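You operate a simulated robot arm through the tools that you are given. There is no shell and no other tool. Be economical: measure what you need, move in short steps, check, and stop when the job is done.

Carry out the task below with a simulated robot arm. There is one attempt and no reset: what you move stays moved.

## Task
Set the belt jig to the loop length on the press card.
Fine: open the clamp first; park the pin in the slate tube while you slide; end with the pin in the teal tube and the clamp shut.

The check looks at the end state, three seconds after you hand in, the way a careful person would. Anything else that was tipped, shoved, dropped, spilled or broken makes it a failure.

## Robot
A 7-joint arm with a two-finger parallel gripper, fixed in place. Base frame: the origin is at the foot of the arm, x ahead of it, y to its left, z up; the work surface is at about z = 0.907. Lengths are in m, angles in degrees, forces in N, time in s.
With the tool pointing down near the work surface it reaches from about 0.3 to 0.68 m from the base axis. Its first joint turns from -66.0 to 66.0 degrees. Payload 1.57 kg.
Tool frame: the origin (TCP) lies between the finger pads and is the grasp point; the fingertips stand 0.03 m ahead of it; z points along the fingers, y is the line along which they close. Largest opening 0.11 m; finger width 0.024, thickness 0.012; the body of the gripper, 0.048 by 0.112 m, starts 0.078 m behind the TCP.
Orientation is that of the tool frame in the base frame, as [roll, pitch, yaw] about the fixed x, y, z axes, in that order (R = Rz(yaw) Ry(pitch) Rx(roll)). With the fingers straight down and closing along the base's y, the tool's x points along the base's -x, its y along +y and its z along -z.

## Interface
- The arm moves only by the tool step_arm. Its argument "steps" is text: rows parted by semicolons, each of 7 numbers parted by spaces: the gripper command, from -1 (fully open) to 1 (shut), values between in proportion, then the shift along the base's x, y, z in cm, then the turn, a rotation vector about the base's x, y, z in degrees. In form: claw x y z wx wy wz; .... A call has 1 to 8 rows; each row is the pose to reach, as a shift and turn from the pose commanded when the call began. Rows are played at 5 a second. More than 0.05 m and 8.6 degrees between two rows, or a gripper value outside its range, and nothing of the call is played. Where a pose cannot be reached the arm comes as near as it can. A force on the tool above 40 N (or 10 N above the force at the start of the call, whichever is more), or a blocked arm, ends the call early, and 0.2 s more pass. Each finger travels about 0.108 m/s and halts on what it meets, pressing with about 26 N; the grip force reading is that of the motor and also rises with nothing between the fingers. The clock runs only during rows and for 0.2 s after the last one: add rows that repeat a pose to give the fingers time. It gives the time, the measured TCP pose, the force on the tool (base axes), the opening and the grip force at its end, in the units of the frame above (readings bear some noise).
- Cameras (640 x 400 px; columns grow to the right, rows downward): "scene" is fixed at [0.168, -0.4129, 1.3775]; the picture's right is [0.64, -0.77, 0.00], its down [-0.61, -0.50, -0.62] and it looks along [0.48, 0.39, -0.79] (base axes); focal length 214 px, centre (320, 200). "wrist" rides on the gripper at [0.07, 0.016, -0.141] in the tool frame; the picture's right is [-0.23, 0.97, 0.00], its down [-0.86, -0.20, -0.48] and it looks along [-0.47, -0.11, 0.88] (tool axes); focal length 222 px, centre (320, 200). There is no depth. A picture from a camera that has moved, and an enlarged one, comes with that camera's place and axes in the base frame and with its lens.
- camera(camera): a new picture of that camera. The clock stands still meanwhile.
- close_up(camera, box): a new picture of the part [left, top, right, bottom] of that camera's present view, enlarged. The clock stands still meanwhile.
- close_job(): hands the job in; it is judged then, once.

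Go step by step. Nothing tells you positions but the pictures and the camera data: compare them with the known pose of the tool, close in by small moves and look again before you grip or let go. The budget is 120 turns and 84 pictures, counting those below and the enlarged ones. Unless the task says otherwise, let go and move clear before handing in, and close with one line.

The tools are called after ">>>" as a command line: name --argument value ..., lists and objects as JSON in quotes. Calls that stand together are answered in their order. step_arm: Moves the arm, as the interface text tells. Its arguments: {"type":"object","properties":{"steps":{"type":"string"}},"required":["steps"]} The other tools are called the same way: camera (camera) takes a picture; close_up (camera, box) takes an enlarged picture of a part of a camera's view; close_job () hands the job in.

At the start:

```text
time_s: 0.0
tcp_pos: [0.3528, -0.2489, 1.2266]
orientation: [-180.0, 0.0, 180.0]
wrist_force: [1.1, 0.0, -0.8]
width: 0.1099
grip_force: 0.2
```

scene: 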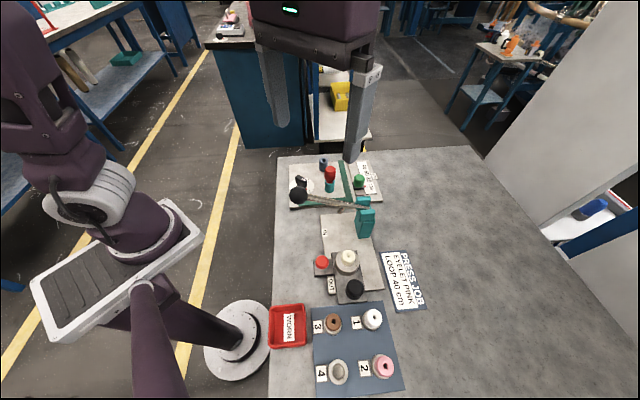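
wrist: 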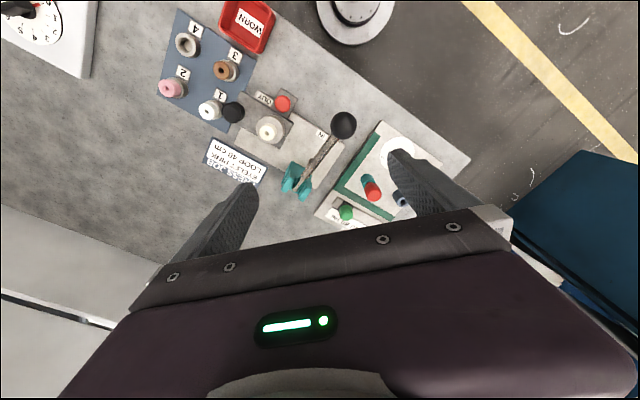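

I see a bench with a jig, press card and several stations; I'll enlarge the relevant parts first.

>>> close_up --camera "scene" --box '[270, 140, 400, 221]'

>>> close_up --camera "scene" --box '[260, 220, 440, 332]'

>>> close_up --camera "wrist" --box '[300, 110, 480, 222]'

```text
4.92 times, centred on (335, 180) of scene
camera zoom: at [0.168, -0.4129, 1.3775], right [0.64, -0.77, 0.0], down [-0.61, -0.5, -0.62], along [0.48, 0.39, -0.79], focal length 1056 px, centre (246, 296)
```

zoom: 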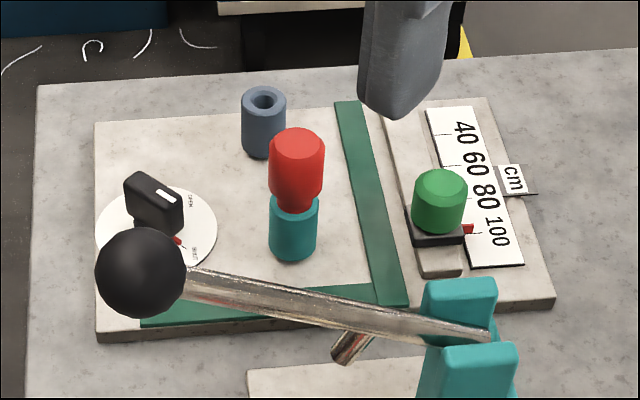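

```text
3.56 times, centred on (350, 276) of scene
camera zoom: at [0.168, -0.4129, 1.3775], right [0.64, -0.77, 0.0], down [-0.61, -0.5, -0.62], along [0.48, 0.39, -0.79], focal length 763 px, centre (213, -70)
```

zoom: 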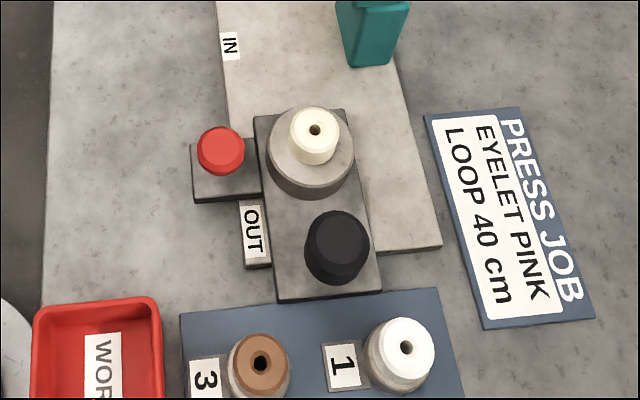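

```text
3.56 times, centred on (390, 166) of wrist
camera zoom: at [0.283, -0.2326, 1.369], right [0.23, 0.97, 0.0], down [0.86, -0.2, 0.48], along [0.47, -0.11, -0.88], focal length 790 px, centre (71, 321)
```

zoom: 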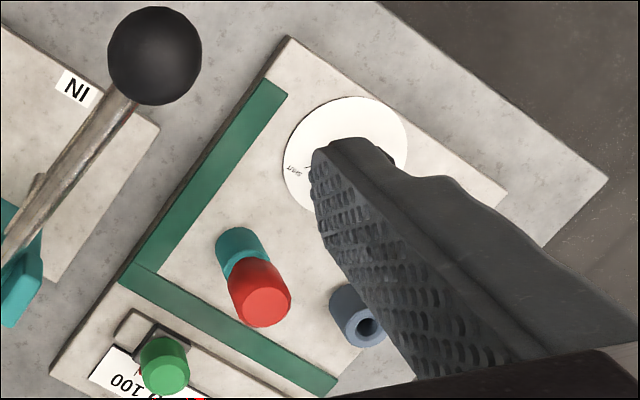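

The card says loop 40 cm; the pin (red) is in the teal tube, the slider (green knob) stands near 95, and the clamp is a black rotary knob pointing at SHUT. I'll move the wrist camera over the jig for measuring.

>>> step_arm --steps "-1 0 4 0 0 0 0; -1 0 8 0 0 0 0; -1 0 12 0 0 0 0; -1 0 15 0 0 0 0; -1 0 15 0 0 0 0; -1 0 15 0 0 0 0"

>>> camera --camera "wrist"

>>> close_up --camera "scene" --box '[280, 145, 392, 215]'

```text
time_s: 1.4
tcp_pos: [0.3516, -0.0981, 1.2261]
orientation: [-179.9, 0.0, -179.9]
wrist_force: [-0.3, 0.2, 0.7]
width: 0.1103
grip_force: 0.0
```

```text
78 pictures are left
camera wrist: at [0.2829, -0.0816, 1.3686], right [0.23, 0.97, 0.0], down [0.86, -0.2, 0.48], along [0.47, -0.11, -0.88], focal length 222 px, centre (320, 200)
```

wrist: 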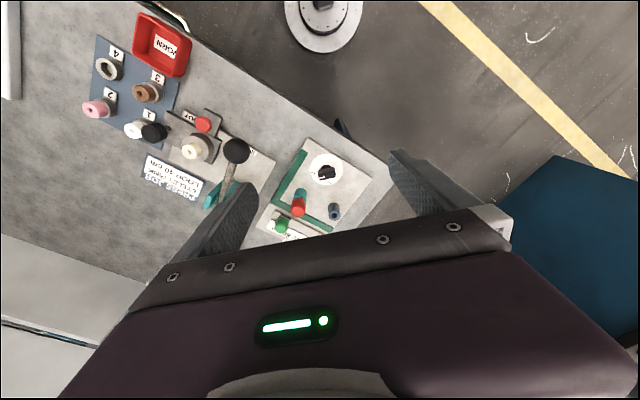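

```text
5.71 times, centred on (336, 180) of scene
camera zoom: at [0.168, -0.4129, 1.3775], right [0.64, -0.77, 0.0], down [-0.61, -0.5, -0.62], along [0.48, 0.39, -0.79], focal length 1226 px, centre (229, 314)
```

zoom: 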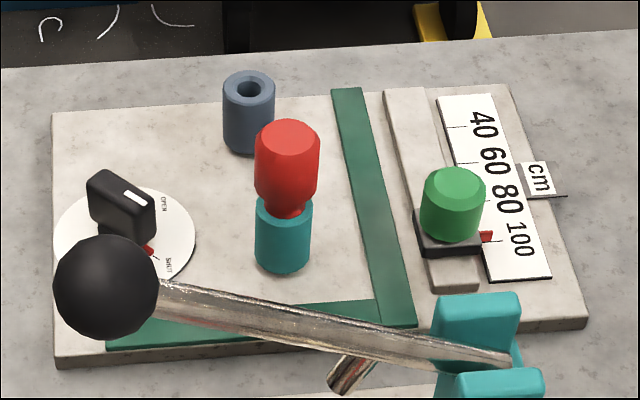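

The jig is now visible between the fingers; an enlarged look gives positions.

>>> close_up --camera "wrist" --box '[215, 125, 391, 235]'

```text
3.64 times, centred on (303, 180) of wrist
camera zoom: at [0.2829, -0.0816, 1.3686], right [0.23, 0.97, 0.0], down [0.86, -0.2, 0.48], along [0.47, -0.11, -0.88], focal length 808 px, centre (382, 273)
```

zoom: 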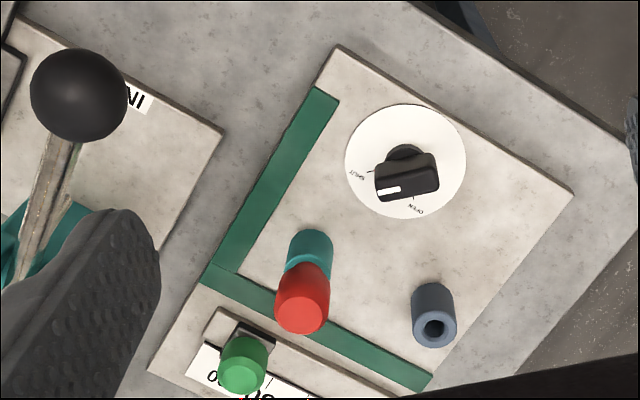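

The jig is turned about 46°; pin ≈(0.50,-0.178), slate tube ≈(0.549,-0.113), slider knob ≈(0.55,-0.236), clamp dial ≈(0.452,-0.109). I'll look closer at the dial and the scale.

>>> close_up --camera "wrist" --box '[304, 148, 352, 178]'

>>> close_up --camera "scene" --box '[284, 168, 324, 193]'

>>> close_up --camera "scene" --box '[344, 155, 392, 200]'

```text
13.33 times, centred on (328, 163) of wrist
camera zoom: at [0.2829, -0.0816, 1.3686], right [0.23, 0.97, 0.0], down [0.86, -0.2, 0.48], along [0.47, -0.11, -0.88], focal length 2962 px, centre (213, 693)
```

zoom: 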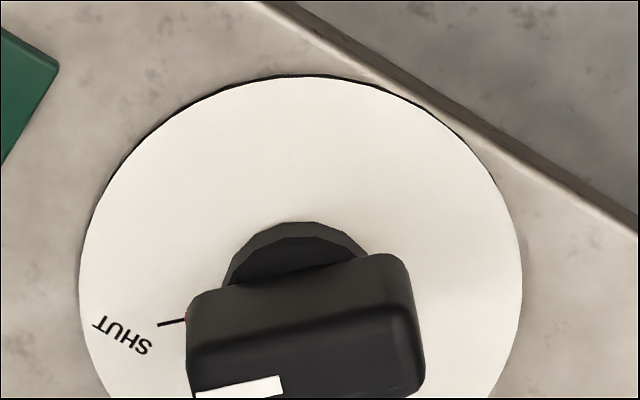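

```text
16.00 times, centred on (304, 180) of scene
camera zoom: at [0.168, -0.4129, 1.3775], right [0.64, -0.77, 0.0], down [-0.61, -0.5, -0.62], along [0.48, 0.39, -0.79], focal length 3432 px, centre (576, 512)
```

zoom: 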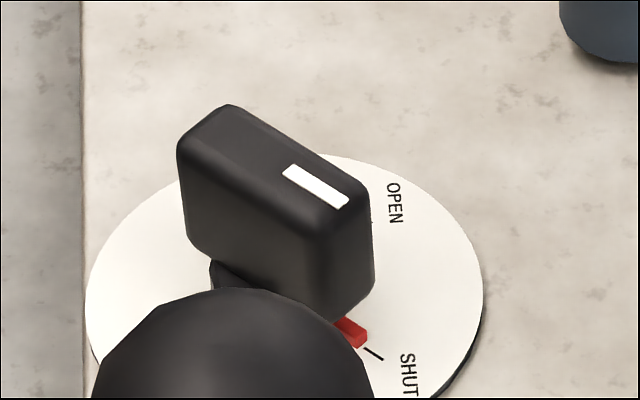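

```text
8.89 times, centred on (368, 178) of scene
camera zoom: at [0.168, -0.4129, 1.3775], right [0.64, -0.77, 0.0], down [-0.61, -0.5, -0.62], along [0.48, 0.39, -0.79], focal length 1906 px, centre (-107, 400)
```

zoom: 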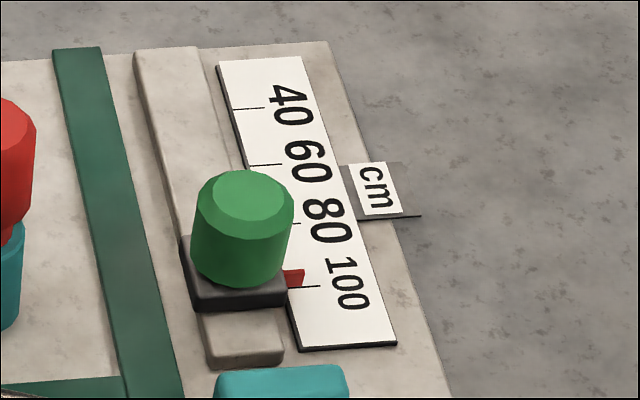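

The clamp knob bar now lies along -y (SHUT) and OPEN is toward +x, so it needs a +90° turn. I'll pre-rotate the tool by -90° while moving above the dial, staying high.

>>> step_arm --steps "-1 1 0 0 0 0 -8; -1 3 0 -2 0 0 -16; -1 5 0 -4 0 0 -24; -1 7 -0.5 -6 0 0 -32; -1 9 -1 -8 0 0 -40; -1 10.1 -1.1 -9 0 0 -48; -1 10.1 -1.1 -9 0 0 -56; -1 10.1 -1.1 -9 0 0 -64"

>>> step_arm --steps "-0.5 0 0 0 0 0 -8; -0.4 0 0 -2 0 0 -16; -0.3 0 0 -4 0 0 -24; -0.3 0 0 -5 0 0 -26; -0.3 0 0 -5 0 0 -26; -0.3 0 0 -5 0 0 -26"

>>> camera --camera "wrist"

>>> camera --camera "scene"

```text
time_s: 3.2
tcp_pos: [0.4532, -0.111, 1.1362]
orientation: [180.0, 0.0, 115.8]
wrist_force: [-0.3, -1.1, -0.2]
width: 0.11
grip_force: 0.1
```

```text
time_s: 4.6
tcp_pos: [0.4526, -0.1117, 1.0865]
orientation: [-180.0, -0.1, 89.9]
wrist_force: [0.1, 0.6, 0.6]
width: 0.0713
grip_force: 0.1
```

```text
72 pictures are left
camera wrist: at [0.4696, -0.0401, 1.2286], right [0.97, -0.23, 0.0], down [-0.2, -0.86, 0.48], along [-0.11, -0.47, -0.88], focal length 222 px, centre (320, 200)
```

wrist: 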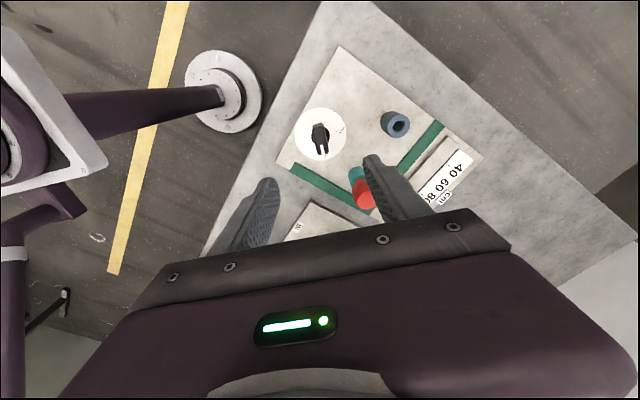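

```text
71 pictures are left
```

scene: 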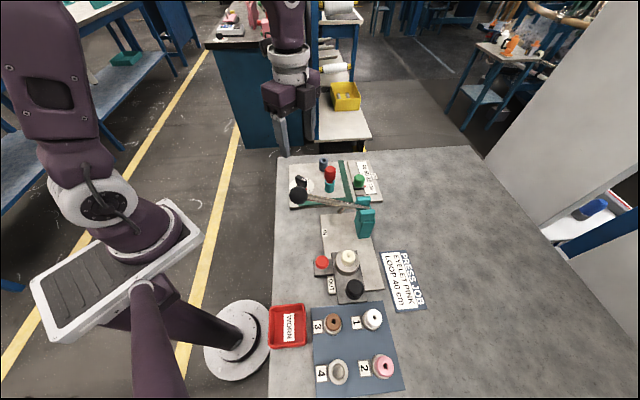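

Tool is above the dial, rotated properly; zooming to refine the knob centre.

>>> close_up --camera "wrist" --box '[280, 95, 376, 155]'

```text
6.67 times, centred on (328, 125) of wrist
camera zoom: at [0.4696, -0.0401, 1.2286], right [0.97, -0.23, 0.0], down [-0.2, -0.86, 0.48], along [-0.11, -0.47, -0.88], focal length 1481 px, centre (267, 700)
```

zoom: 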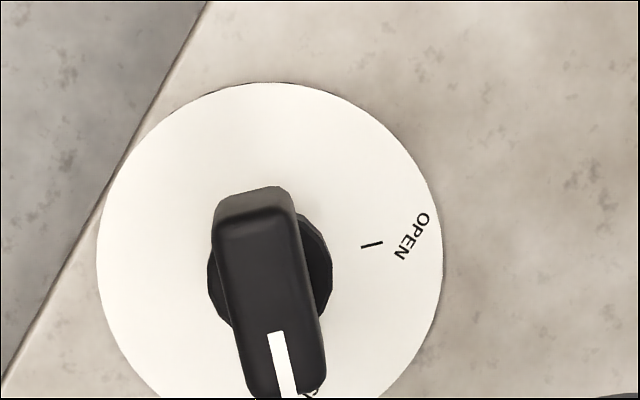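

Knob axis ≈ (0.454,-0.106). I'll descend to just above the bar and check.

>>> step_arm --steps "-0.3 0.1 0.5 -3 0 0 0; -0.4 0.1 0.5 -6 0 0 0; -0.4 0.1 0.5 -8 0 0 0; -0.4 0.1 0.5 -9 0 0 0; -0.4 0.1 0.5 -9 0 0 0"

>>> camera --camera "wrist"

>>> close_up --camera "scene" --box '[260, 120, 392, 215]'

```text
time_s: 5.8
tcp_pos: [0.4538, -0.1059, 0.9961]
orientation: [180.0, 0.0, 90.0]
wrist_force: [0.2, -0.7, -0.3]
width: 0.0769
grip_force: 0.0
```

```text
69 pictures are left
camera wrist: at [0.4708, -0.0355, 1.1385], right [0.97, -0.23, 0.0], down [-0.2, -0.86, 0.48], along [-0.11, -0.47, -0.88], focal length 222 px, centre (320, 200)
```

wrist: 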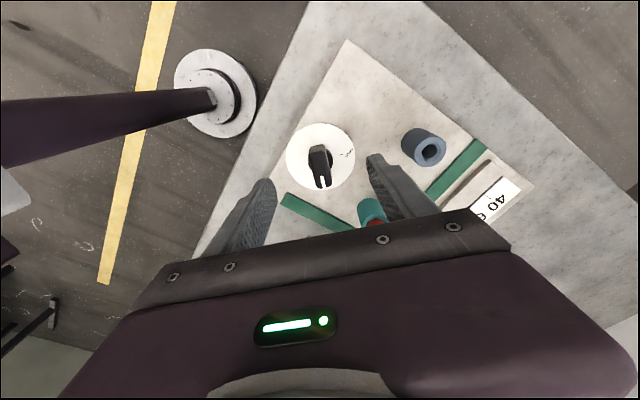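

```text
4.21 times, centred on (326, 168) of scene
camera zoom: at [0.168, -0.4129, 1.3775], right [0.64, -0.77, 0.0], down [-0.61, -0.5, -0.62], along [0.48, 0.39, -0.79], focal length 903 px, centre (295, 337)
```

zoom: 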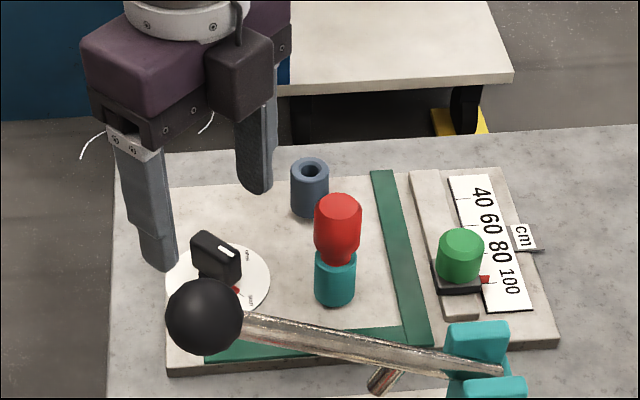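

Bar is centred between the fingers. Descending and closing on it.

>>> step_arm --steps "-0.4 0 0 -2 0 0 0; -0.4 0 0 -4.1 0 0 0; -0.4 0 0 -4.1 0 0 0"

>>> close_up --camera "wrist" --box '[240, 110, 432, 230]'

>>> close_up --camera "scene" --box '[260, 140, 356, 200]'

```text
time_s: 6.6
tcp_pos: [0.4548, -0.1055, 0.9558]
orientation: [180.0, -0.1, 90.0]
wrist_force: [-0.4, 0.6, 0.3]
width: 0.0768
grip_force: 0.1
```

```text
3.33 times, centred on (336, 170) of wrist
camera zoom: at [0.4706, -0.0351, 1.0976], right [0.97, -0.23, 0.0], down [-0.2, -0.86, 0.48], along [-0.11, -0.47, -0.88], focal length 740 px, centre (267, 300)
```

zoom: 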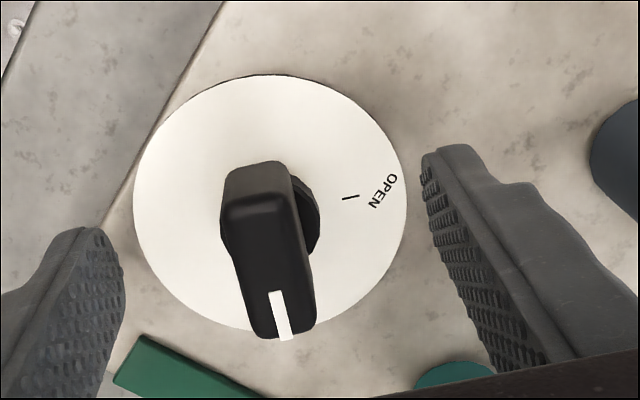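

```text
6.67 times, centred on (308, 170) of scene
camera zoom: at [0.168, -0.4129, 1.3775], right [0.64, -0.77, 0.0], down [-0.61, -0.5, -0.62], along [0.48, 0.39, -0.79], focal length 1430 px, centre (400, 400)
```

zoom: 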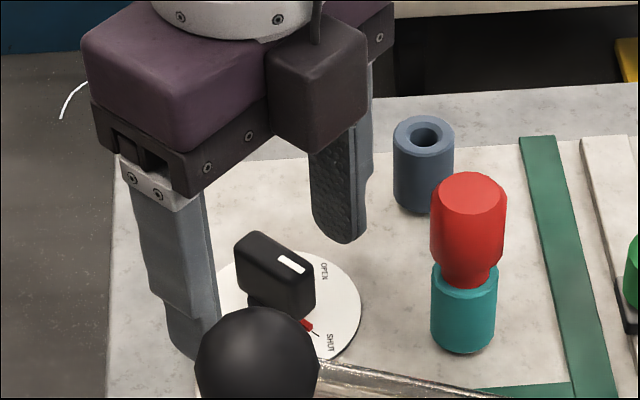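

Well aligned with clearance; closing on the bar.

>>> step_arm --steps "0.5 0 0 0 0 0 0; 1 0 0 0 0 0 0; 1 0 0 0 0 0 0; 1 0 0 0 0 0 0"

```text
time_s: 7.6
tcp_pos: [0.4542, -0.1043, 0.9548]
orientation: [180.0, 0.0, 89.9]
wrist_force: [3.3, -0.6, -4.0]
width: 0.0159
grip_force: 30.7
```

Gripped (16 mm wide). Turning it +90° toward OPEN.

>>> step_arm --steps "1 0 0 0 0 0 8; 1 0 0 0 0 0 16; 1 0 0 0 0 0 24; 1 0 0 0 0 0 32; 1 0 0 0 0 0 40; 1 0 0 0 0 0 48; 1 0 0 0 0 0 56; 1 0 0 0 0 0 62"

>>> close_up --camera "scene" --box '[260, 140, 356, 200]'

```text
time_s: 9.4
tcp_pos: [0.4517, -0.1061, 0.9556]
orientation: [-179.9, -0.2, 152.0]
wrist_force: [-25.0, -16.2, -5.3]
width: 0.0159
grip_force: 31.6
```

```text
6.67 times, centred on (308, 170) of scene
camera zoom: at [0.1674, -0.4133, 1.3774], right [0.64, -0.77, 0.0], down [-0.61, -0.5, -0.62], along [0.48, 0.39, -0.79], focal length 1430 px, centre (400, 400)
```

zoom: 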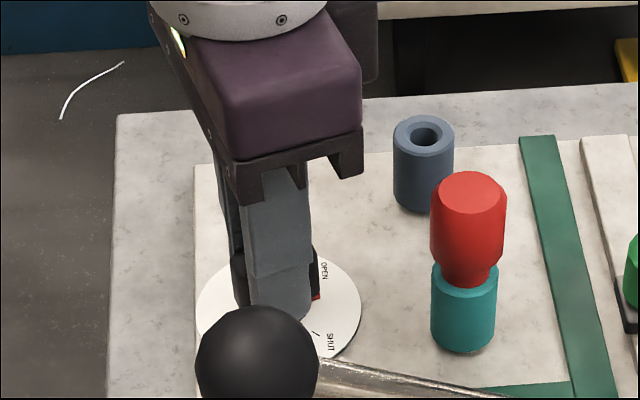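

The knob turns; lateral force says the axis is about 2–3 mm toward -x,-y, so I'll correct that while finishing the turn.

>>> step_arm --steps "1 -0.25 -0.15 0 0 0 0; 1 -0.25 -0.15 0 0 0 7; 1 -0.25 -0.15 0 0 0 14; 1 -0.25 -0.15 0 0 0 21; 1 -0.25 -0.15 0 0 0 27; 1 -0.25 -0.15 0 0 0 28; 1 -0.25 -0.15 0 0 0 28"

>>> close_up --camera "scene" --box '[260, 140, 356, 200]'

>>> close_up --camera "wrist" --box '[240, 110, 432, 230]'

```text
time_s: 11.0
tcp_pos: [0.4518, -0.1082, 0.9554]
orientation: [-179.9, 0.0, -180.0]
wrist_force: [-4.2, -19.2, -25.4]
width: 0.0158
grip_force: 31.2
```

```text
6.67 times, centred on (308, 170) of scene
camera zoom: at [0.1682, -0.4135, 1.3773], right [0.64, -0.77, 0.0], down [-0.61, -0.5, -0.62], along [0.48, 0.39, -0.79], focal length 1430 px, centre (400, 400)
```

zoom: 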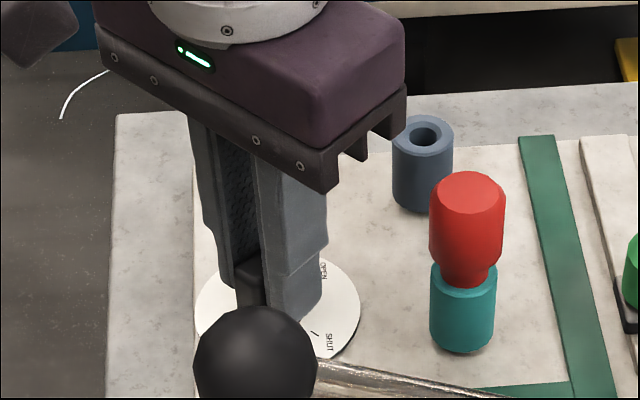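

```text
3.33 times, centred on (336, 170) of wrist
camera zoom: at [0.3827, -0.0908, 1.0979], right [0.23, 0.97, 0.0], down [0.86, -0.2, 0.48], along [0.47, -0.11, -0.88], focal length 740 px, centre (267, 300)
```

zoom: 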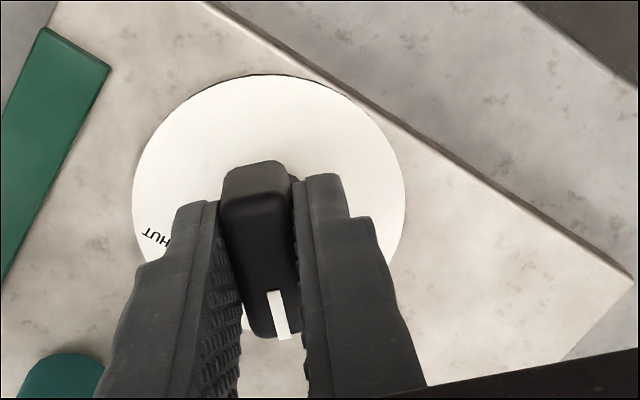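

The knob is at OPEN orientation. Relieve side load, release, rise, and inspect.

>>> step_arm --steps "1 0 -0.2 0 0 0 0; 0.3 0 -0.2 0 0 0 0; -0.1 0 -0.2 0 0 0 0; -0.2 0 -0.2 0 0 0 0; -0.2 0 -0.2 3 0 0 0; -0.2 0 -0.2 7 0 0 0; -0.2 0 -0.2 10 0 0 0; -0.2 0 -0.2 10 0 0 0"

>>> close_up --camera "scene" --box '[270, 140, 400, 221]'

>>> close_up --camera "wrist" --box '[160, 70, 416, 230]'

```text
time_s: 12.8
tcp_pos: [0.4526, -0.1074, 1.0558]
orientation: [180.0, 0.0, -179.9]
wrist_force: [0.8, 0.6, 0.2]
width: 0.0658
grip_force: 0.1
```

```text
4.92 times, centred on (335, 180) of scene
camera zoom: at [0.168, -0.4129, 1.3775], right [0.64, -0.77, 0.0], down [-0.61, -0.5, -0.62], along [0.48, 0.39, -0.79], focal length 1056 px, centre (246, 296)
```

zoom: 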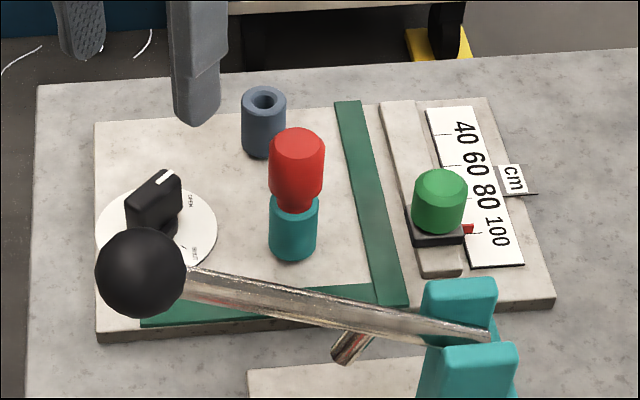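

```text
2.50 times, centred on (288, 150) of wrist
camera zoom: at [0.3834, -0.0914, 1.1986], right [0.23, 0.97, 0.0], down [0.86, -0.2, 0.48], along [0.47, -0.11, -0.88], focal length 555 px, centre (400, 325)
```

zoom: 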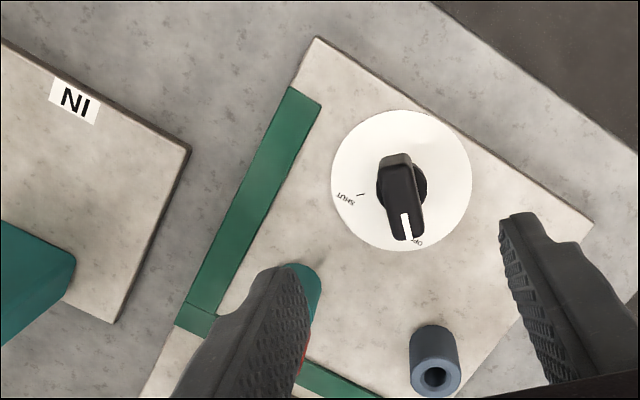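

Clamp reads OPEN. Next, move above the pin, staying high with the fingers open.

>>> step_arm --steps "-0.4 2 -3 1 0 0 0; -0.4 4.0 -5 1 0 0 0; -0.4 4.8 -7 1 0 0 0; -0.4 4.8 -7 1 0 0 0; -0.4 4.8 -7 1 0 0 0"

>>> camera --camera "wrist"

>>> close_up --camera "wrist" --box '[240, 110, 400, 210]'

```text
time_s: 14.0
tcp_pos: [0.4999, -0.1787, 1.0668]
orientation: [-180.0, -0.1, -180.0]
wrist_force: [0.3, -0.2, -0.5]
width: 0.0771
grip_force: 0.0
```

```text
60 pictures are left
camera wrist: at [0.4309, -0.1621, 1.2083], right [0.23, 0.97, 0.0], down [0.86, -0.2, 0.48], along [0.47, -0.11, -0.88], focal length 222 px, centre (320, 200)
```

wrist: 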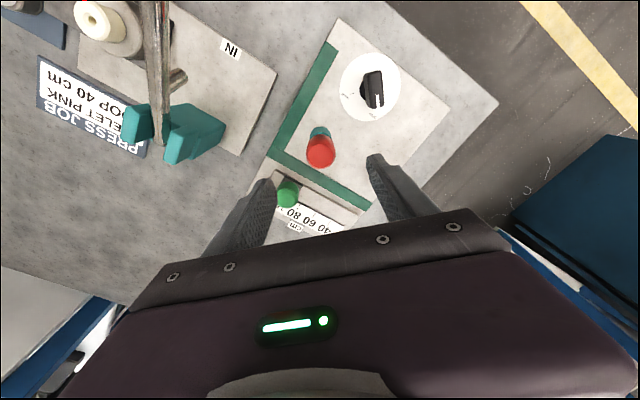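

```text
4.00 times, centred on (320, 160) of wrist
camera zoom: at [0.4309, -0.1621, 1.2083], right [0.23, 0.97, 0.0], down [0.86, -0.2, 0.48], along [0.47, -0.11, -0.88], focal length 888 px, centre (320, 360)
```

zoom: 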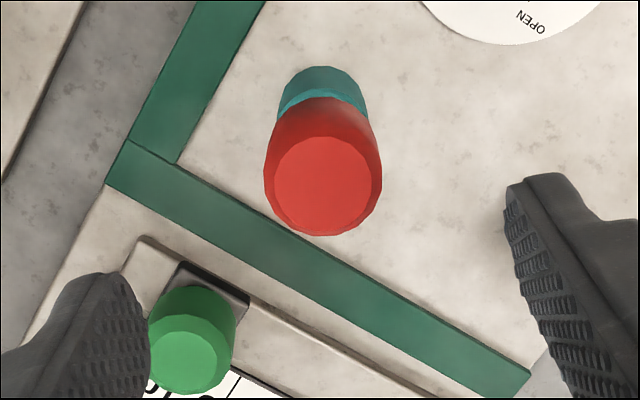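

Pin head is centred at (0.499,-0.177). Descending around it.

>>> step_arm --steps "-0.4 0 0.15 -3 0 0 0; -0.4 0 0.15 -6 0 0 0; -0.4 0 0.15 -8 0 0 0; -0.4 0 0.15 -9.3 0 0 0; -0.4 0 0.15 -9.3 0 0 0"

>>> close_up --camera "wrist" --box '[224, 110, 416, 230]'

>>> close_up --camera "scene" --box '[284, 140, 380, 200]'

```text
time_s: 15.2
tcp_pos: [0.4997, -0.1767, 0.9724]
orientation: [-180.0, 0.0, 180.0]
wrist_force: [0.4, -0.1, -0.2]
width: 0.0771
grip_force: 0.0
```

```text
3.33 times, centred on (320, 170) of wrist
camera zoom: at [0.4307, -0.1605, 1.1148], right [0.23, 0.97, 0.0], down [0.86, -0.2, 0.48], along [0.47, -0.11, -0.88], focal length 740 px, centre (320, 300)
```

zoom: 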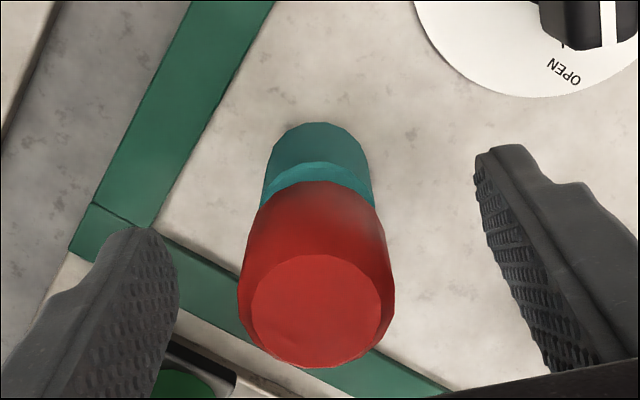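

```text
6.67 times, centred on (332, 170) of scene
camera zoom: at [0.168, -0.4129, 1.3775], right [0.64, -0.77, 0.0], down [-0.61, -0.5, -0.62], along [0.48, 0.39, -0.79], focal length 1430 px, centre (240, 400)
```

zoom: 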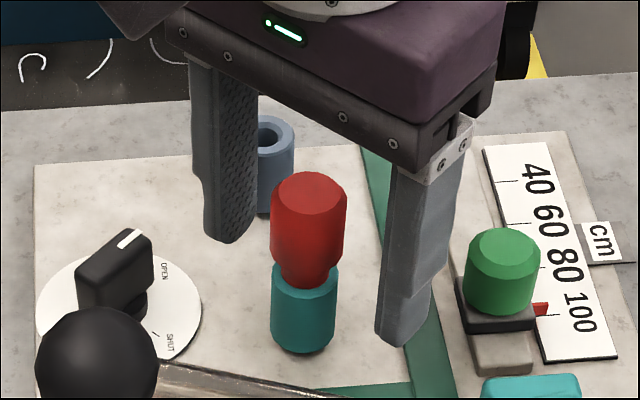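

Pin sits centred; closing on the head and lifting slightly.

>>> step_arm --steps "0.3 0 0 0 0 0 0; 1 0 0 0 0 0 0; 1 0 0 0 0 0 0; 1 0 0 0 0 0 0; 1 0 0 0.8 0 0 0; 1 0 0 1.6 0 0 0; 1 0 0 1.6 0 0 0"

>>> close_up --camera "scene" --box '[284, 140, 380, 200]'

```text
time_s: 16.3
tcp_pos: [0.5012, -0.1769, 0.9731]
orientation: [179.9, -0.2, 180.0]
wrist_force: [5.5, -1.3, -10.5]
width: 0.0335
grip_force: 41.4
stopped in row 5: the force on the tool passed its limit (the readings are from after the stop); the commanded pose is now the measured one
```

```text
6.67 times, centred on (332, 170) of scene
camera zoom: at [0.1683, -0.413, 1.3775], right [0.64, -0.77, 0.0], down [-0.61, -0.5, -0.62], along [0.48, 0.39, -0.79], focal length 1430 px, centre (240, 400)
```

zoom: 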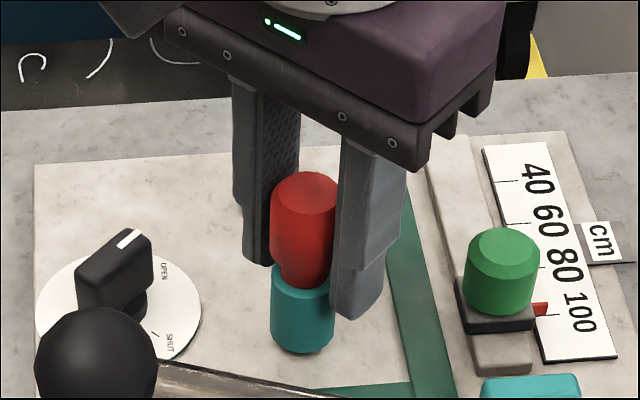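

The lift hit the force limit; the pin might be snug or jammed by slight misalignment. I'll try a slower lift and read the force.

>>> step_arm --steps "1 0 0 0 0 0 0; 1 0 0 0.1 0 0 0; 1 0 0 0.2 0 0 0; 1 0 0 0.2 0 0 0"

```text
time_s: 17.1
tcp_pos: [0.4993, -0.1769, 0.9725]
orientation: [179.9, -0.1, -179.9]
wrist_force: [5.6, -1.8, -9.5]
width: 0.0334
grip_force: 41.1
stopped in row 3: the force on the tool passed its limit (the readings are from after the stop); the commanded pose is now the measured one
```

The pin is held firmly at only 1–2 mm. I'll inspect the dial and the pin for why.

>>> close_up --camera "scene" --box '[284, 168, 324, 193]'

>>> close_up --camera "wrist" --box '[280, 100, 408, 180]'

>>> close_up --camera "scene" --box '[316, 160, 364, 200]'

```text
16.00 times, centred on (304, 180) of scene
camera zoom: at [0.1682, -0.413, 1.3775], right [0.64, -0.77, 0.0], down [-0.61, -0.5, -0.62], along [0.48, 0.39, -0.79], focal length 3432 px, centre (576, 512)
```

zoom: 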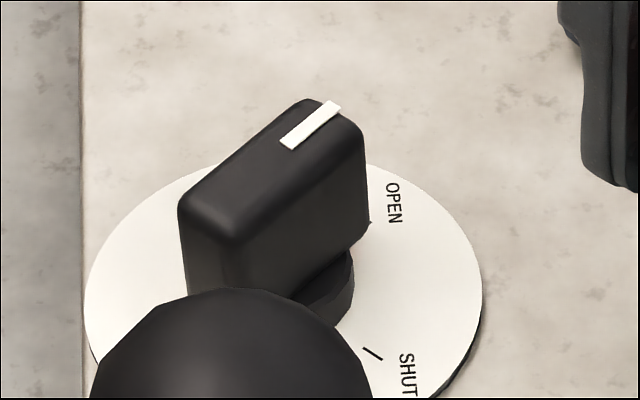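

```text
5.00 times, centred on (344, 140) of wrist
camera zoom: at [0.4311, -0.1605, 1.1152], right [0.23, 0.97, 0.0], down [0.86, -0.2, 0.48], along [0.46, -0.11, -0.88], focal length 1111 px, centre (200, 500)
```

zoom: 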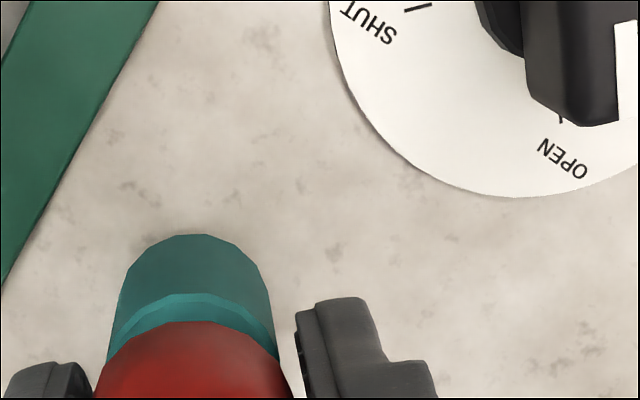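

```text
10.00 times, centred on (340, 180) of scene
camera zoom: at [0.1682, -0.413, 1.3775], right [0.64, -0.77, 0.0], down [-0.61, -0.5, -0.62], along [0.48, 0.39, -0.79], focal length 2145 px, centre (120, 400)
```

zoom: 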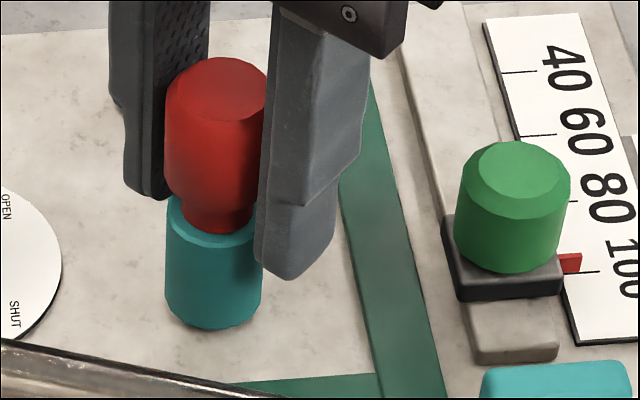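

Dial looks at OPEN. I'll release, re-grip to remove any jam, and read the resting force before pulling.

>>> step_arm --steps "0.2 0 0 0 0 0 0; 0.2 0 0 0.2 0 0 0; 0.2 0 0 0.2 0 0 0; 1 0 0 0.2 0 0 0; 1 0 0 0.2 0 0 0; 1 0 0 0.2 0 0 0"

>>> step_arm --steps "1 0 0 0.05 0 0 0; 1 0 0 0.1 0 0 0"

```text
time_s: 18.5
tcp_pos: [0.4984, -0.1771, 0.977]
orientation: [179.9, -0.2, -179.9]
wrist_force: [-1.4, -2.3, 1.7]
width: 0.0335
grip_force: 41.4
```

```text
time_s: 19.1
tcp_pos: [0.4987, -0.1773, 0.9752]
orientation: [179.9, -0.3, -180.0]
wrist_force: [1.3, -4.0, -19.3]
width: 0.0338
grip_force: 41.0
```

A 1 mm lift gives 19 N, so it is held. Testing whether a gentle twist frees it.

>>> step_arm --steps "1 0 0 0 0 0 4; 1 0 0 0 0 0 8; 1 0 0 0 0 0 8"

>>> step_arm --steps "1 0 0 0 0 0 -6; 1 0 0 0 0 0 -12; 1 0 0 0 0 0 -16"

>>> close_up --camera "scene" --box '[316, 160, 364, 200]'

```text
time_s: 19.9
tcp_pos: [0.4987, -0.1766, 0.976]
orientation: [179.7, -0.4, -171.9]
wrist_force: [-7.0, -1.1, -20.5]
width: 0.0331
grip_force: 41.6
```

```text
time_s: 20.7
tcp_pos: [0.5007, -0.1768, 0.9772]
orientation: [179.9, 0.0, 172.0]
wrist_force: [5.2, -11.7, -28.3]
width: 0.0333
grip_force: 41.2
```

```text
10.00 times, centred on (340, 180) of scene
camera zoom: at [0.1686, -0.4134, 1.3773], right [0.64, -0.77, 0.0], down [-0.61, -0.5, -0.62], along [0.48, 0.39, -0.79], focal length 2145 px, centre (120, 400)
```

zoom: 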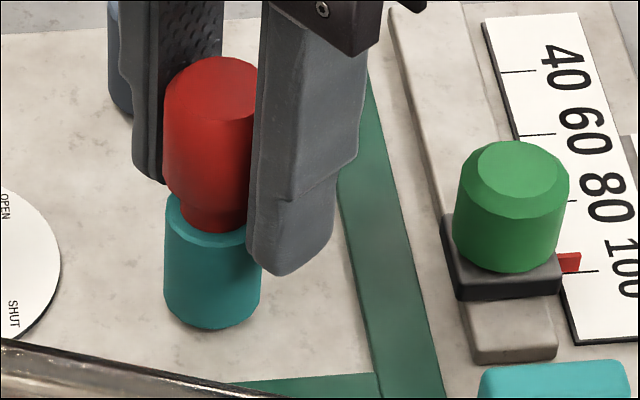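

Still locked, so the clamp is probably not quite fully open. I'll release, rise, and look at the dial pointer from the side.

>>> step_arm --steps "1 0 0 -0.1 0 0 4; 0.2 0 0 -0.1 0 0 8; -0.4 0 0 -0.1 0 0 8; -0.4 0 0 -0.1 0 0 8; -0.4 0 0 3 0 0 8; -0.4 0 0 6 0 0 8; -0.4 0 0 9 0 0 8; -0.4 0 0 9 0 0 8"

>>> step_arm --steps "-0.4 -0.5 1 0 0 0 -8; -0.4 -1 2 0 0 0 -16; -0.4 -2 3 0 0 0 -24; -0.4 -3 4 0 0 0 -32; -0.4 -4 5 0 0 0 -40; -0.4 -4.8 6 0 0 0 -48; -0.4 -4.8 7 0 0 0 -56; -0.4 -4.8 7 0 0 0 -60"

>>> camera --camera "wrist"

```text
time_s: 22.5
tcp_pos: [0.4992, -0.1758, 1.0666]
orientation: [179.9, -0.2, -179.9]
wrist_force: [0.3, 0.3, 0.4]
width: 0.0771
grip_force: 0.1
```

```text
time_s: 24.3
tcp_pos: [0.4514, -0.1072, 1.0658]
orientation: [179.8, -0.1, 120.0]
wrist_force: [-1.4, -0.6, -0.2]
width: 0.0771
grip_force: 0.1
```

```text
51 pictures are left
camera wrist: at [0.431, -0.0384, 1.2086], right [0.96, 0.29, 0.0], down [0.25, -0.84, 0.47], along [0.14, -0.45, -0.88], focal length 222 px, centre (320, 200)
```

wrist: 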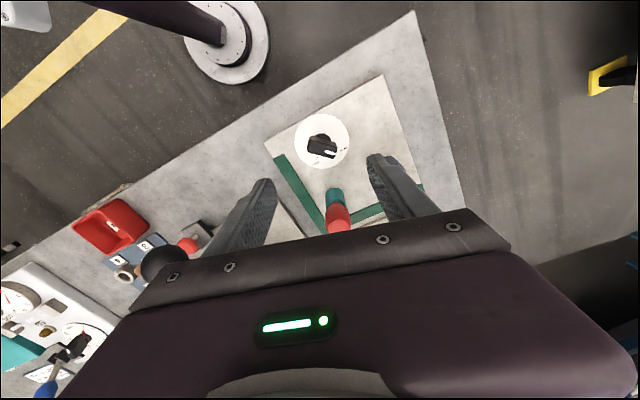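

>>> close_up --camera "wrist" --box '[288, 108, 360, 174]'

```text
6.06 times, centred on (324, 141) of wrist
camera zoom: at [0.431, -0.0384, 1.2086], right [0.96, 0.29, 0.0], down [0.25, -0.84, 0.47], along [0.14, -0.45, -0.88], focal length 1346 px, centre (296, 558)
```

zoom: 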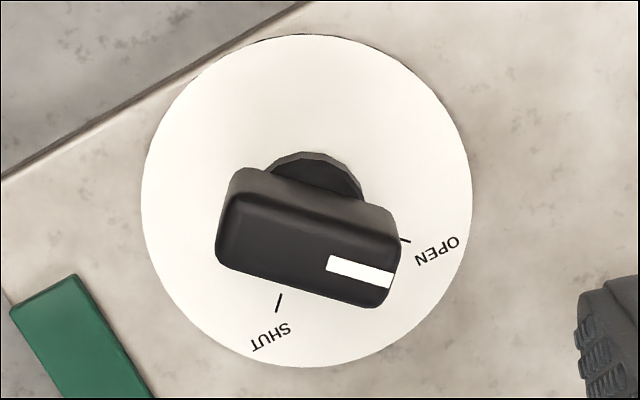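

The dial appears at or within a few degrees of OPEN. I'll grip the knob again and push it fully to its stop.

>>> step_arm --steps "-0.4 0 0 0 0 0 8; -0.4 0 0 0 0 0 16; -0.4 0 0 0 0 0 24; -0.4 0 0 0 0 0 32; -0.4 0 0 0 0 0 40; -0.4 0 0 -2 0 0 48; -0.4 0 0 -4 0 0 56; -0.4 0 0 -6 0 0 60"

>>> step_arm --steps "-0.4 0 0 -2 0 0 0; -0.4 0 0 -5 0 0 0; -0.4 0 0 -5 0 0 0; 1 0 0 -5 0 0 0; 1 0 0 -5 0 0 0; 1 0 0 -5 0 0 0; 1 0 0 -5 0 0 0"

>>> step_arm --steps "1 0 0 0 0 0 3; 1 0 0 0 0 0 6; 1 0 0 0 0 0 8; 1 0 0 0 0 0 8"

>>> close_up --camera "wrist" --box '[240, 110, 432, 230]'

```text
time_s: 26.1
tcp_pos: [0.4511, -0.1068, 1.0063]
orientation: [179.9, -0.2, -179.8]
wrist_force: [-0.2, -0.4, -0.7]
width: 0.0768
grip_force: 0.1
```

```text
time_s: 27.7
tcp_pos: [0.4516, -0.1066, 0.9562]
orientation: [179.9, -0.2, -179.9]
wrist_force: [0.3, -9.9, -10.3]
width: 0.0161
grip_force: 31.3
```

```text
time_s: 28.7
tcp_pos: [0.452, -0.1084, 0.9564]
orientation: [179.9, -0.2, -172.0]
wrist_force: [5.1, -23.5, -25.1]
width: 0.0159
grip_force: 31.4
```

```text
3.33 times, centred on (336, 170) of wrist
camera zoom: at [0.3815, -0.1013, 1.0983], right [0.09, 1.0, 0.0], down [0.88, -0.08, 0.47], along [0.47, -0.04, -0.88], focal length 740 px, centre (267, 300)
```

zoom: 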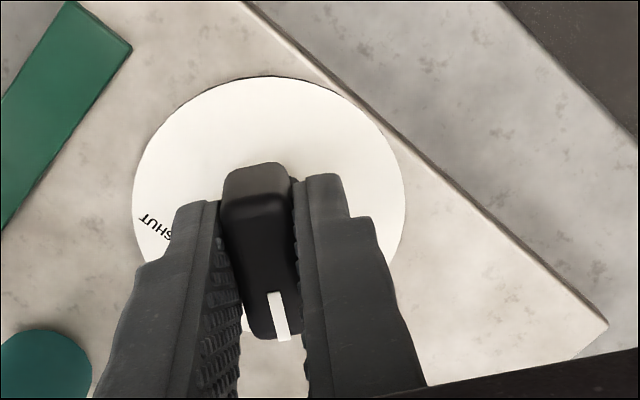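

Bar followed to +8°. Release and look again.

>>> step_arm --steps "1 0 -0.1 0 0 0 0; 0.3 0 -0.1 0 0 0 0; -0.3 0 -0.1 0 0 0 0; -0.4 0 -0.1 0 0 0 0; -0.4 0 -0.1 4 0 0 0; -0.4 0 -0.1 8 0 0 0; -0.4 0 -0.1 11 0 0 -8; -0.4 0 -0.1 11 0 0 -8"

>>> close_up --camera "wrist" --box '[272, 100, 368, 180]'

>>> close_up --camera "scene" --box '[284, 168, 324, 193]'

```text
time_s: 30.5
tcp_pos: [0.4514, -0.1065, 1.0664]
orientation: [179.8, -0.2, -180.0]
wrist_force: [-0.5, 0.4, 0.5]
width: 0.0771
grip_force: 0.1
```

```text
5.00 times, centred on (320, 140) of wrist
camera zoom: at [0.3828, -0.0909, 1.209], right [0.23, 0.97, 0.0], down [0.86, -0.2, 0.47], along [0.46, -0.11, -0.88], focal length 1111 px, centre (320, 500)
```

zoom: 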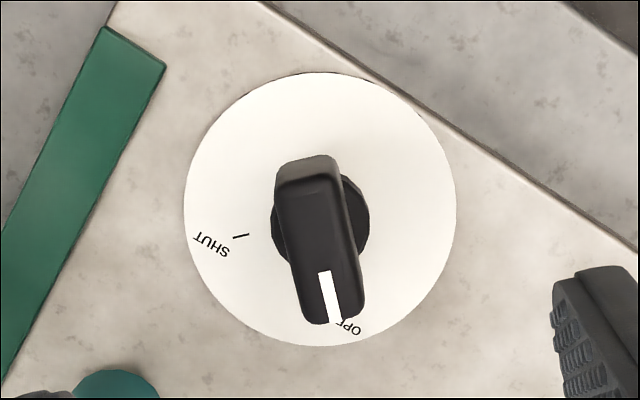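

```text
16.00 times, centred on (304, 180) of scene
camera zoom: at [0.168, -0.4129, 1.3775], right [0.64, -0.77, 0.0], down [-0.61, -0.5, -0.62], along [0.48, 0.39, -0.79], focal length 3432 px, centre (576, 512)
```

zoom: 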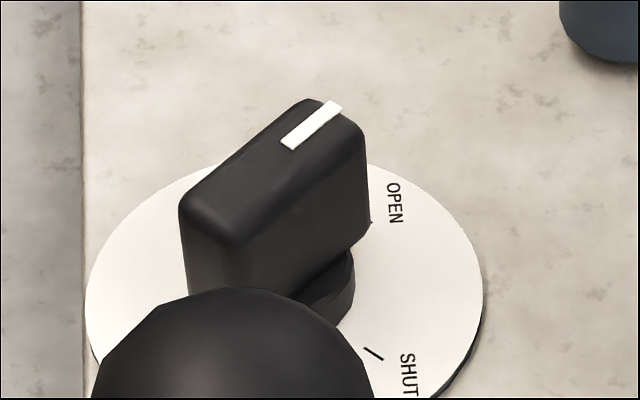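

The knob is at its stop: clamp is fully open. My fingertips may have been catching the teal tube, so I'll grip the pin higher, with tips above the tube rim.

>>> step_arm --steps "-0.4 2 -3 0 0 0 0; -0.4 4.0 -5 0 0 0 0; -0.4 4.8 -7.05 0 0 0 0; -0.4 4.8 -7.05 -3 0 0 0; -0.4 4.8 -7.05 -6 0 0 0; -0.4 4.8 -7.05 -7.9 0 0 0; -0.4 4.8 -7.05 -7.9 0 0 0"

>>> close_up --camera "wrist" --box '[224, 110, 416, 230]'

>>> close_up --camera "scene" --box '[316, 160, 364, 200]'

```text
time_s: 32.1
tcp_pos: [0.499, -0.1779, 0.9869]
orientation: [179.8, -0.3, -179.9]
wrist_force: [0.3, -0.3, 0.7]
width: 0.077
grip_force: 0.2
```

```text
3.33 times, centred on (320, 170) of wrist
camera zoom: at [0.4303, -0.1617, 1.1291], right [0.23, 0.97, 0.0], down [0.86, -0.2, 0.47], along [0.46, -0.11, -0.88], focal length 740 px, centre (320, 300)
```

zoom: 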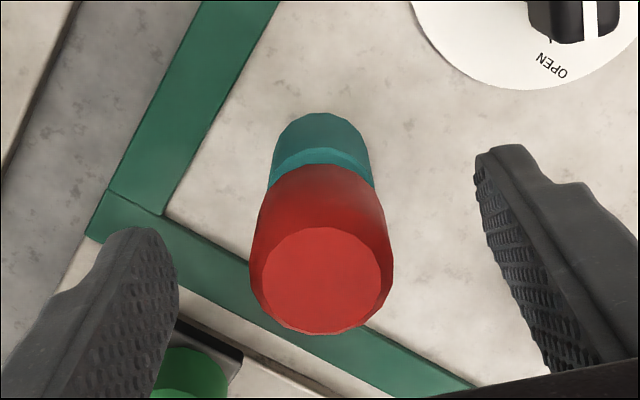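

```text
10.00 times, centred on (340, 180) of scene
camera zoom: at [0.168, -0.4129, 1.3775], right [0.64, -0.77, 0.0], down [-0.61, -0.5, -0.62], along [0.48, 0.39, -0.79], focal length 2145 px, centre (120, 400)
```

zoom: 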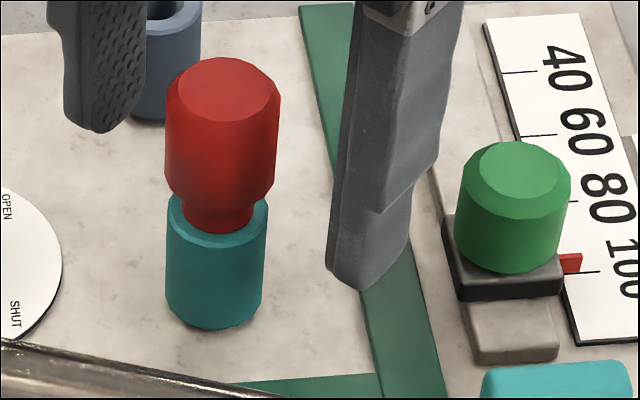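

Tips now sit just above the tube rim around the head. Close and lift gently.

>>> step_arm --steps "1 0 0 0 0 0 0; 1 0 0 0 0 0 0; 1 0 0 0 0 0 0; 1 0 0 0 0 0 0"

>>> step_arm --steps "1 0 0 0.1 0 0 0; 1 0 0 0.2 0 0 0; 1 0 0 0.4 0 0 0; 1 0 0 0.6 0 0 0; 1 0 0 0.8 0 0 0"

```text
time_s: 33.1
tcp_pos: [0.4998, -0.1777, 0.9859]
orientation: [179.9, -0.2, -179.8]
wrist_force: [-0.3, -0.7, -0.4]
width: 0.0285
grip_force: 25.8
```

```text
time_s: 34.3
tcp_pos: [0.4994, -0.1778, 0.9951]
orientation: [179.9, -0.1, -179.9]
wrist_force: [-0.1, -0.1, -0.7]
width: 0.0276
grip_force: 25.9
```

That was it: earlier I held the tube; now the grip is 28 mm on the pin head and it lifts freely. Lift out fully and check.

>>> step_arm --steps "1 0 0 1 0 0 0; 1 0 0 2 0 0 0; 1 0 0 3 0 0 0; 1 0 0 4 0 0 0; 1 0 0 5 0 0 0; 1 0 0 5 0 0 0"

>>> close_up --camera "scene" --box '[270, 120, 398, 200]'

>>> close_up --camera "wrist" --box '[224, 100, 416, 220]'

```text
time_s: 35.7
tcp_pos: [0.4992, -0.1774, 1.0458]
orientation: [179.9, -0.2, -180.0]
wrist_force: [0.7, 0.3, 0.0]
width: 0.0285
grip_force: 26.2
```

```text
5.00 times, centred on (334, 160) of scene
camera zoom: at [0.168, -0.4129, 1.3775], right [0.64, -0.77, 0.0], down [-0.61, -0.5, -0.62], along [0.48, 0.39, -0.79], focal length 1072 px, centre (250, 400)
```

zoom: 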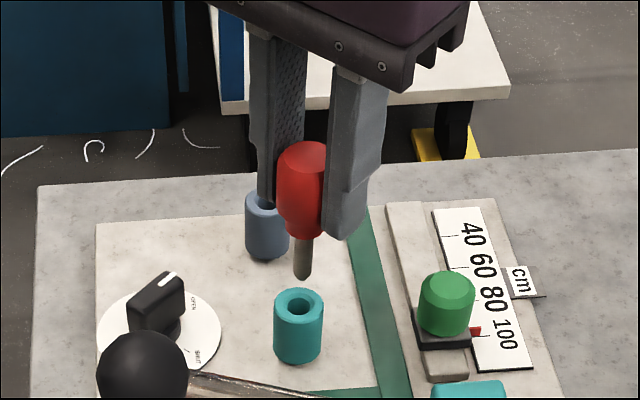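

```text
3.33 times, centred on (320, 160) of wrist
camera zoom: at [0.4305, -0.1615, 1.1879], right [0.23, 0.97, 0.0], down [0.86, -0.2, 0.47], along [0.46, -0.11, -0.88], focal length 740 px, centre (320, 333)
```

zoom: 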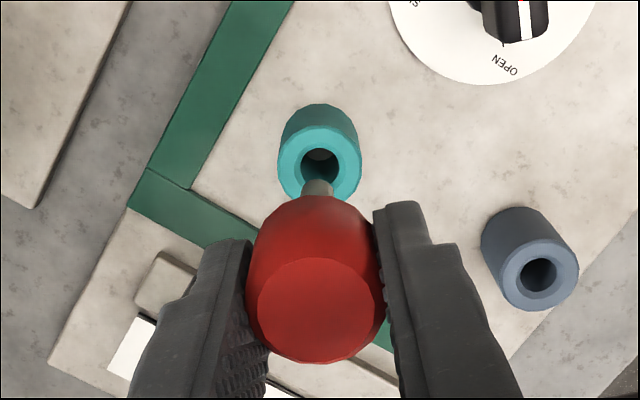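

Pin is out and held; hole positions are visible. I'll shift over the slate tube and use the same camera offset to align.

>>> step_arm --steps "1 0 0 1.5 0 0 0; 1 2.5 3 1.5 0 0 0; 1 5.1 6.5 1.5 0 0 0; 1 5.1 6.5 1.5 0 0 0; 1 5.1 6.5 0 0 0 0; 1 5.1 6.5 0 0 0 0; 1 5.1 6.5 0 0 0 0"

>>> close_up --camera "wrist" --box '[224, 100, 416, 220]'

>>> close_up --camera "scene" --box '[290, 135, 354, 175]'

```text
time_s: 37.3
tcp_pos: [0.5493, -0.1126, 1.0457]
orientation: [179.8, -0.3, -179.9]
wrist_force: [0.4, -0.2, -0.6]
width: 0.0283
grip_force: 26.2
```

```text
3.33 times, centred on (320, 160) of wrist
camera zoom: at [0.481, -0.0965, 1.1879], right [0.23, 0.97, 0.0], down [0.86, -0.2, 0.47], along [0.46, -0.11, -0.88], focal length 740 px, centre (320, 333)
```

zoom: 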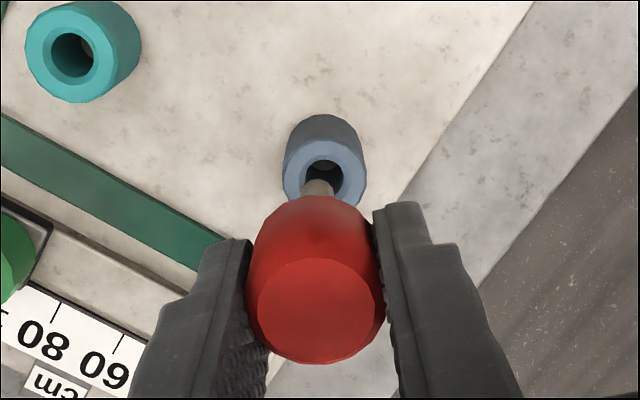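

```text
10.00 times, centred on (322, 155) of scene
camera zoom: at [0.168, -0.4129, 1.3775], right [0.64, -0.77, 0.0], down [-0.61, -0.5, -0.62], along [0.48, 0.39, -0.79], focal length 2145 px, centre (300, 650)
```

zoom: 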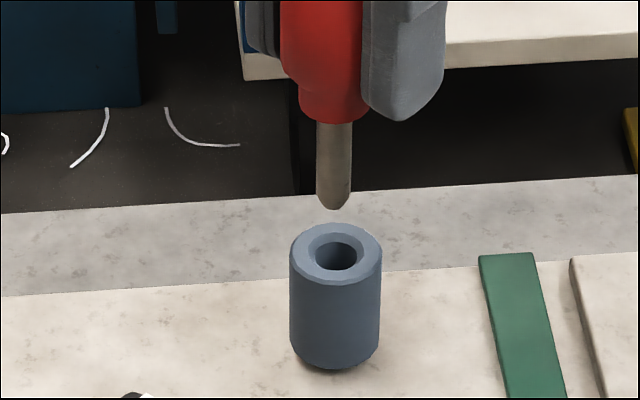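

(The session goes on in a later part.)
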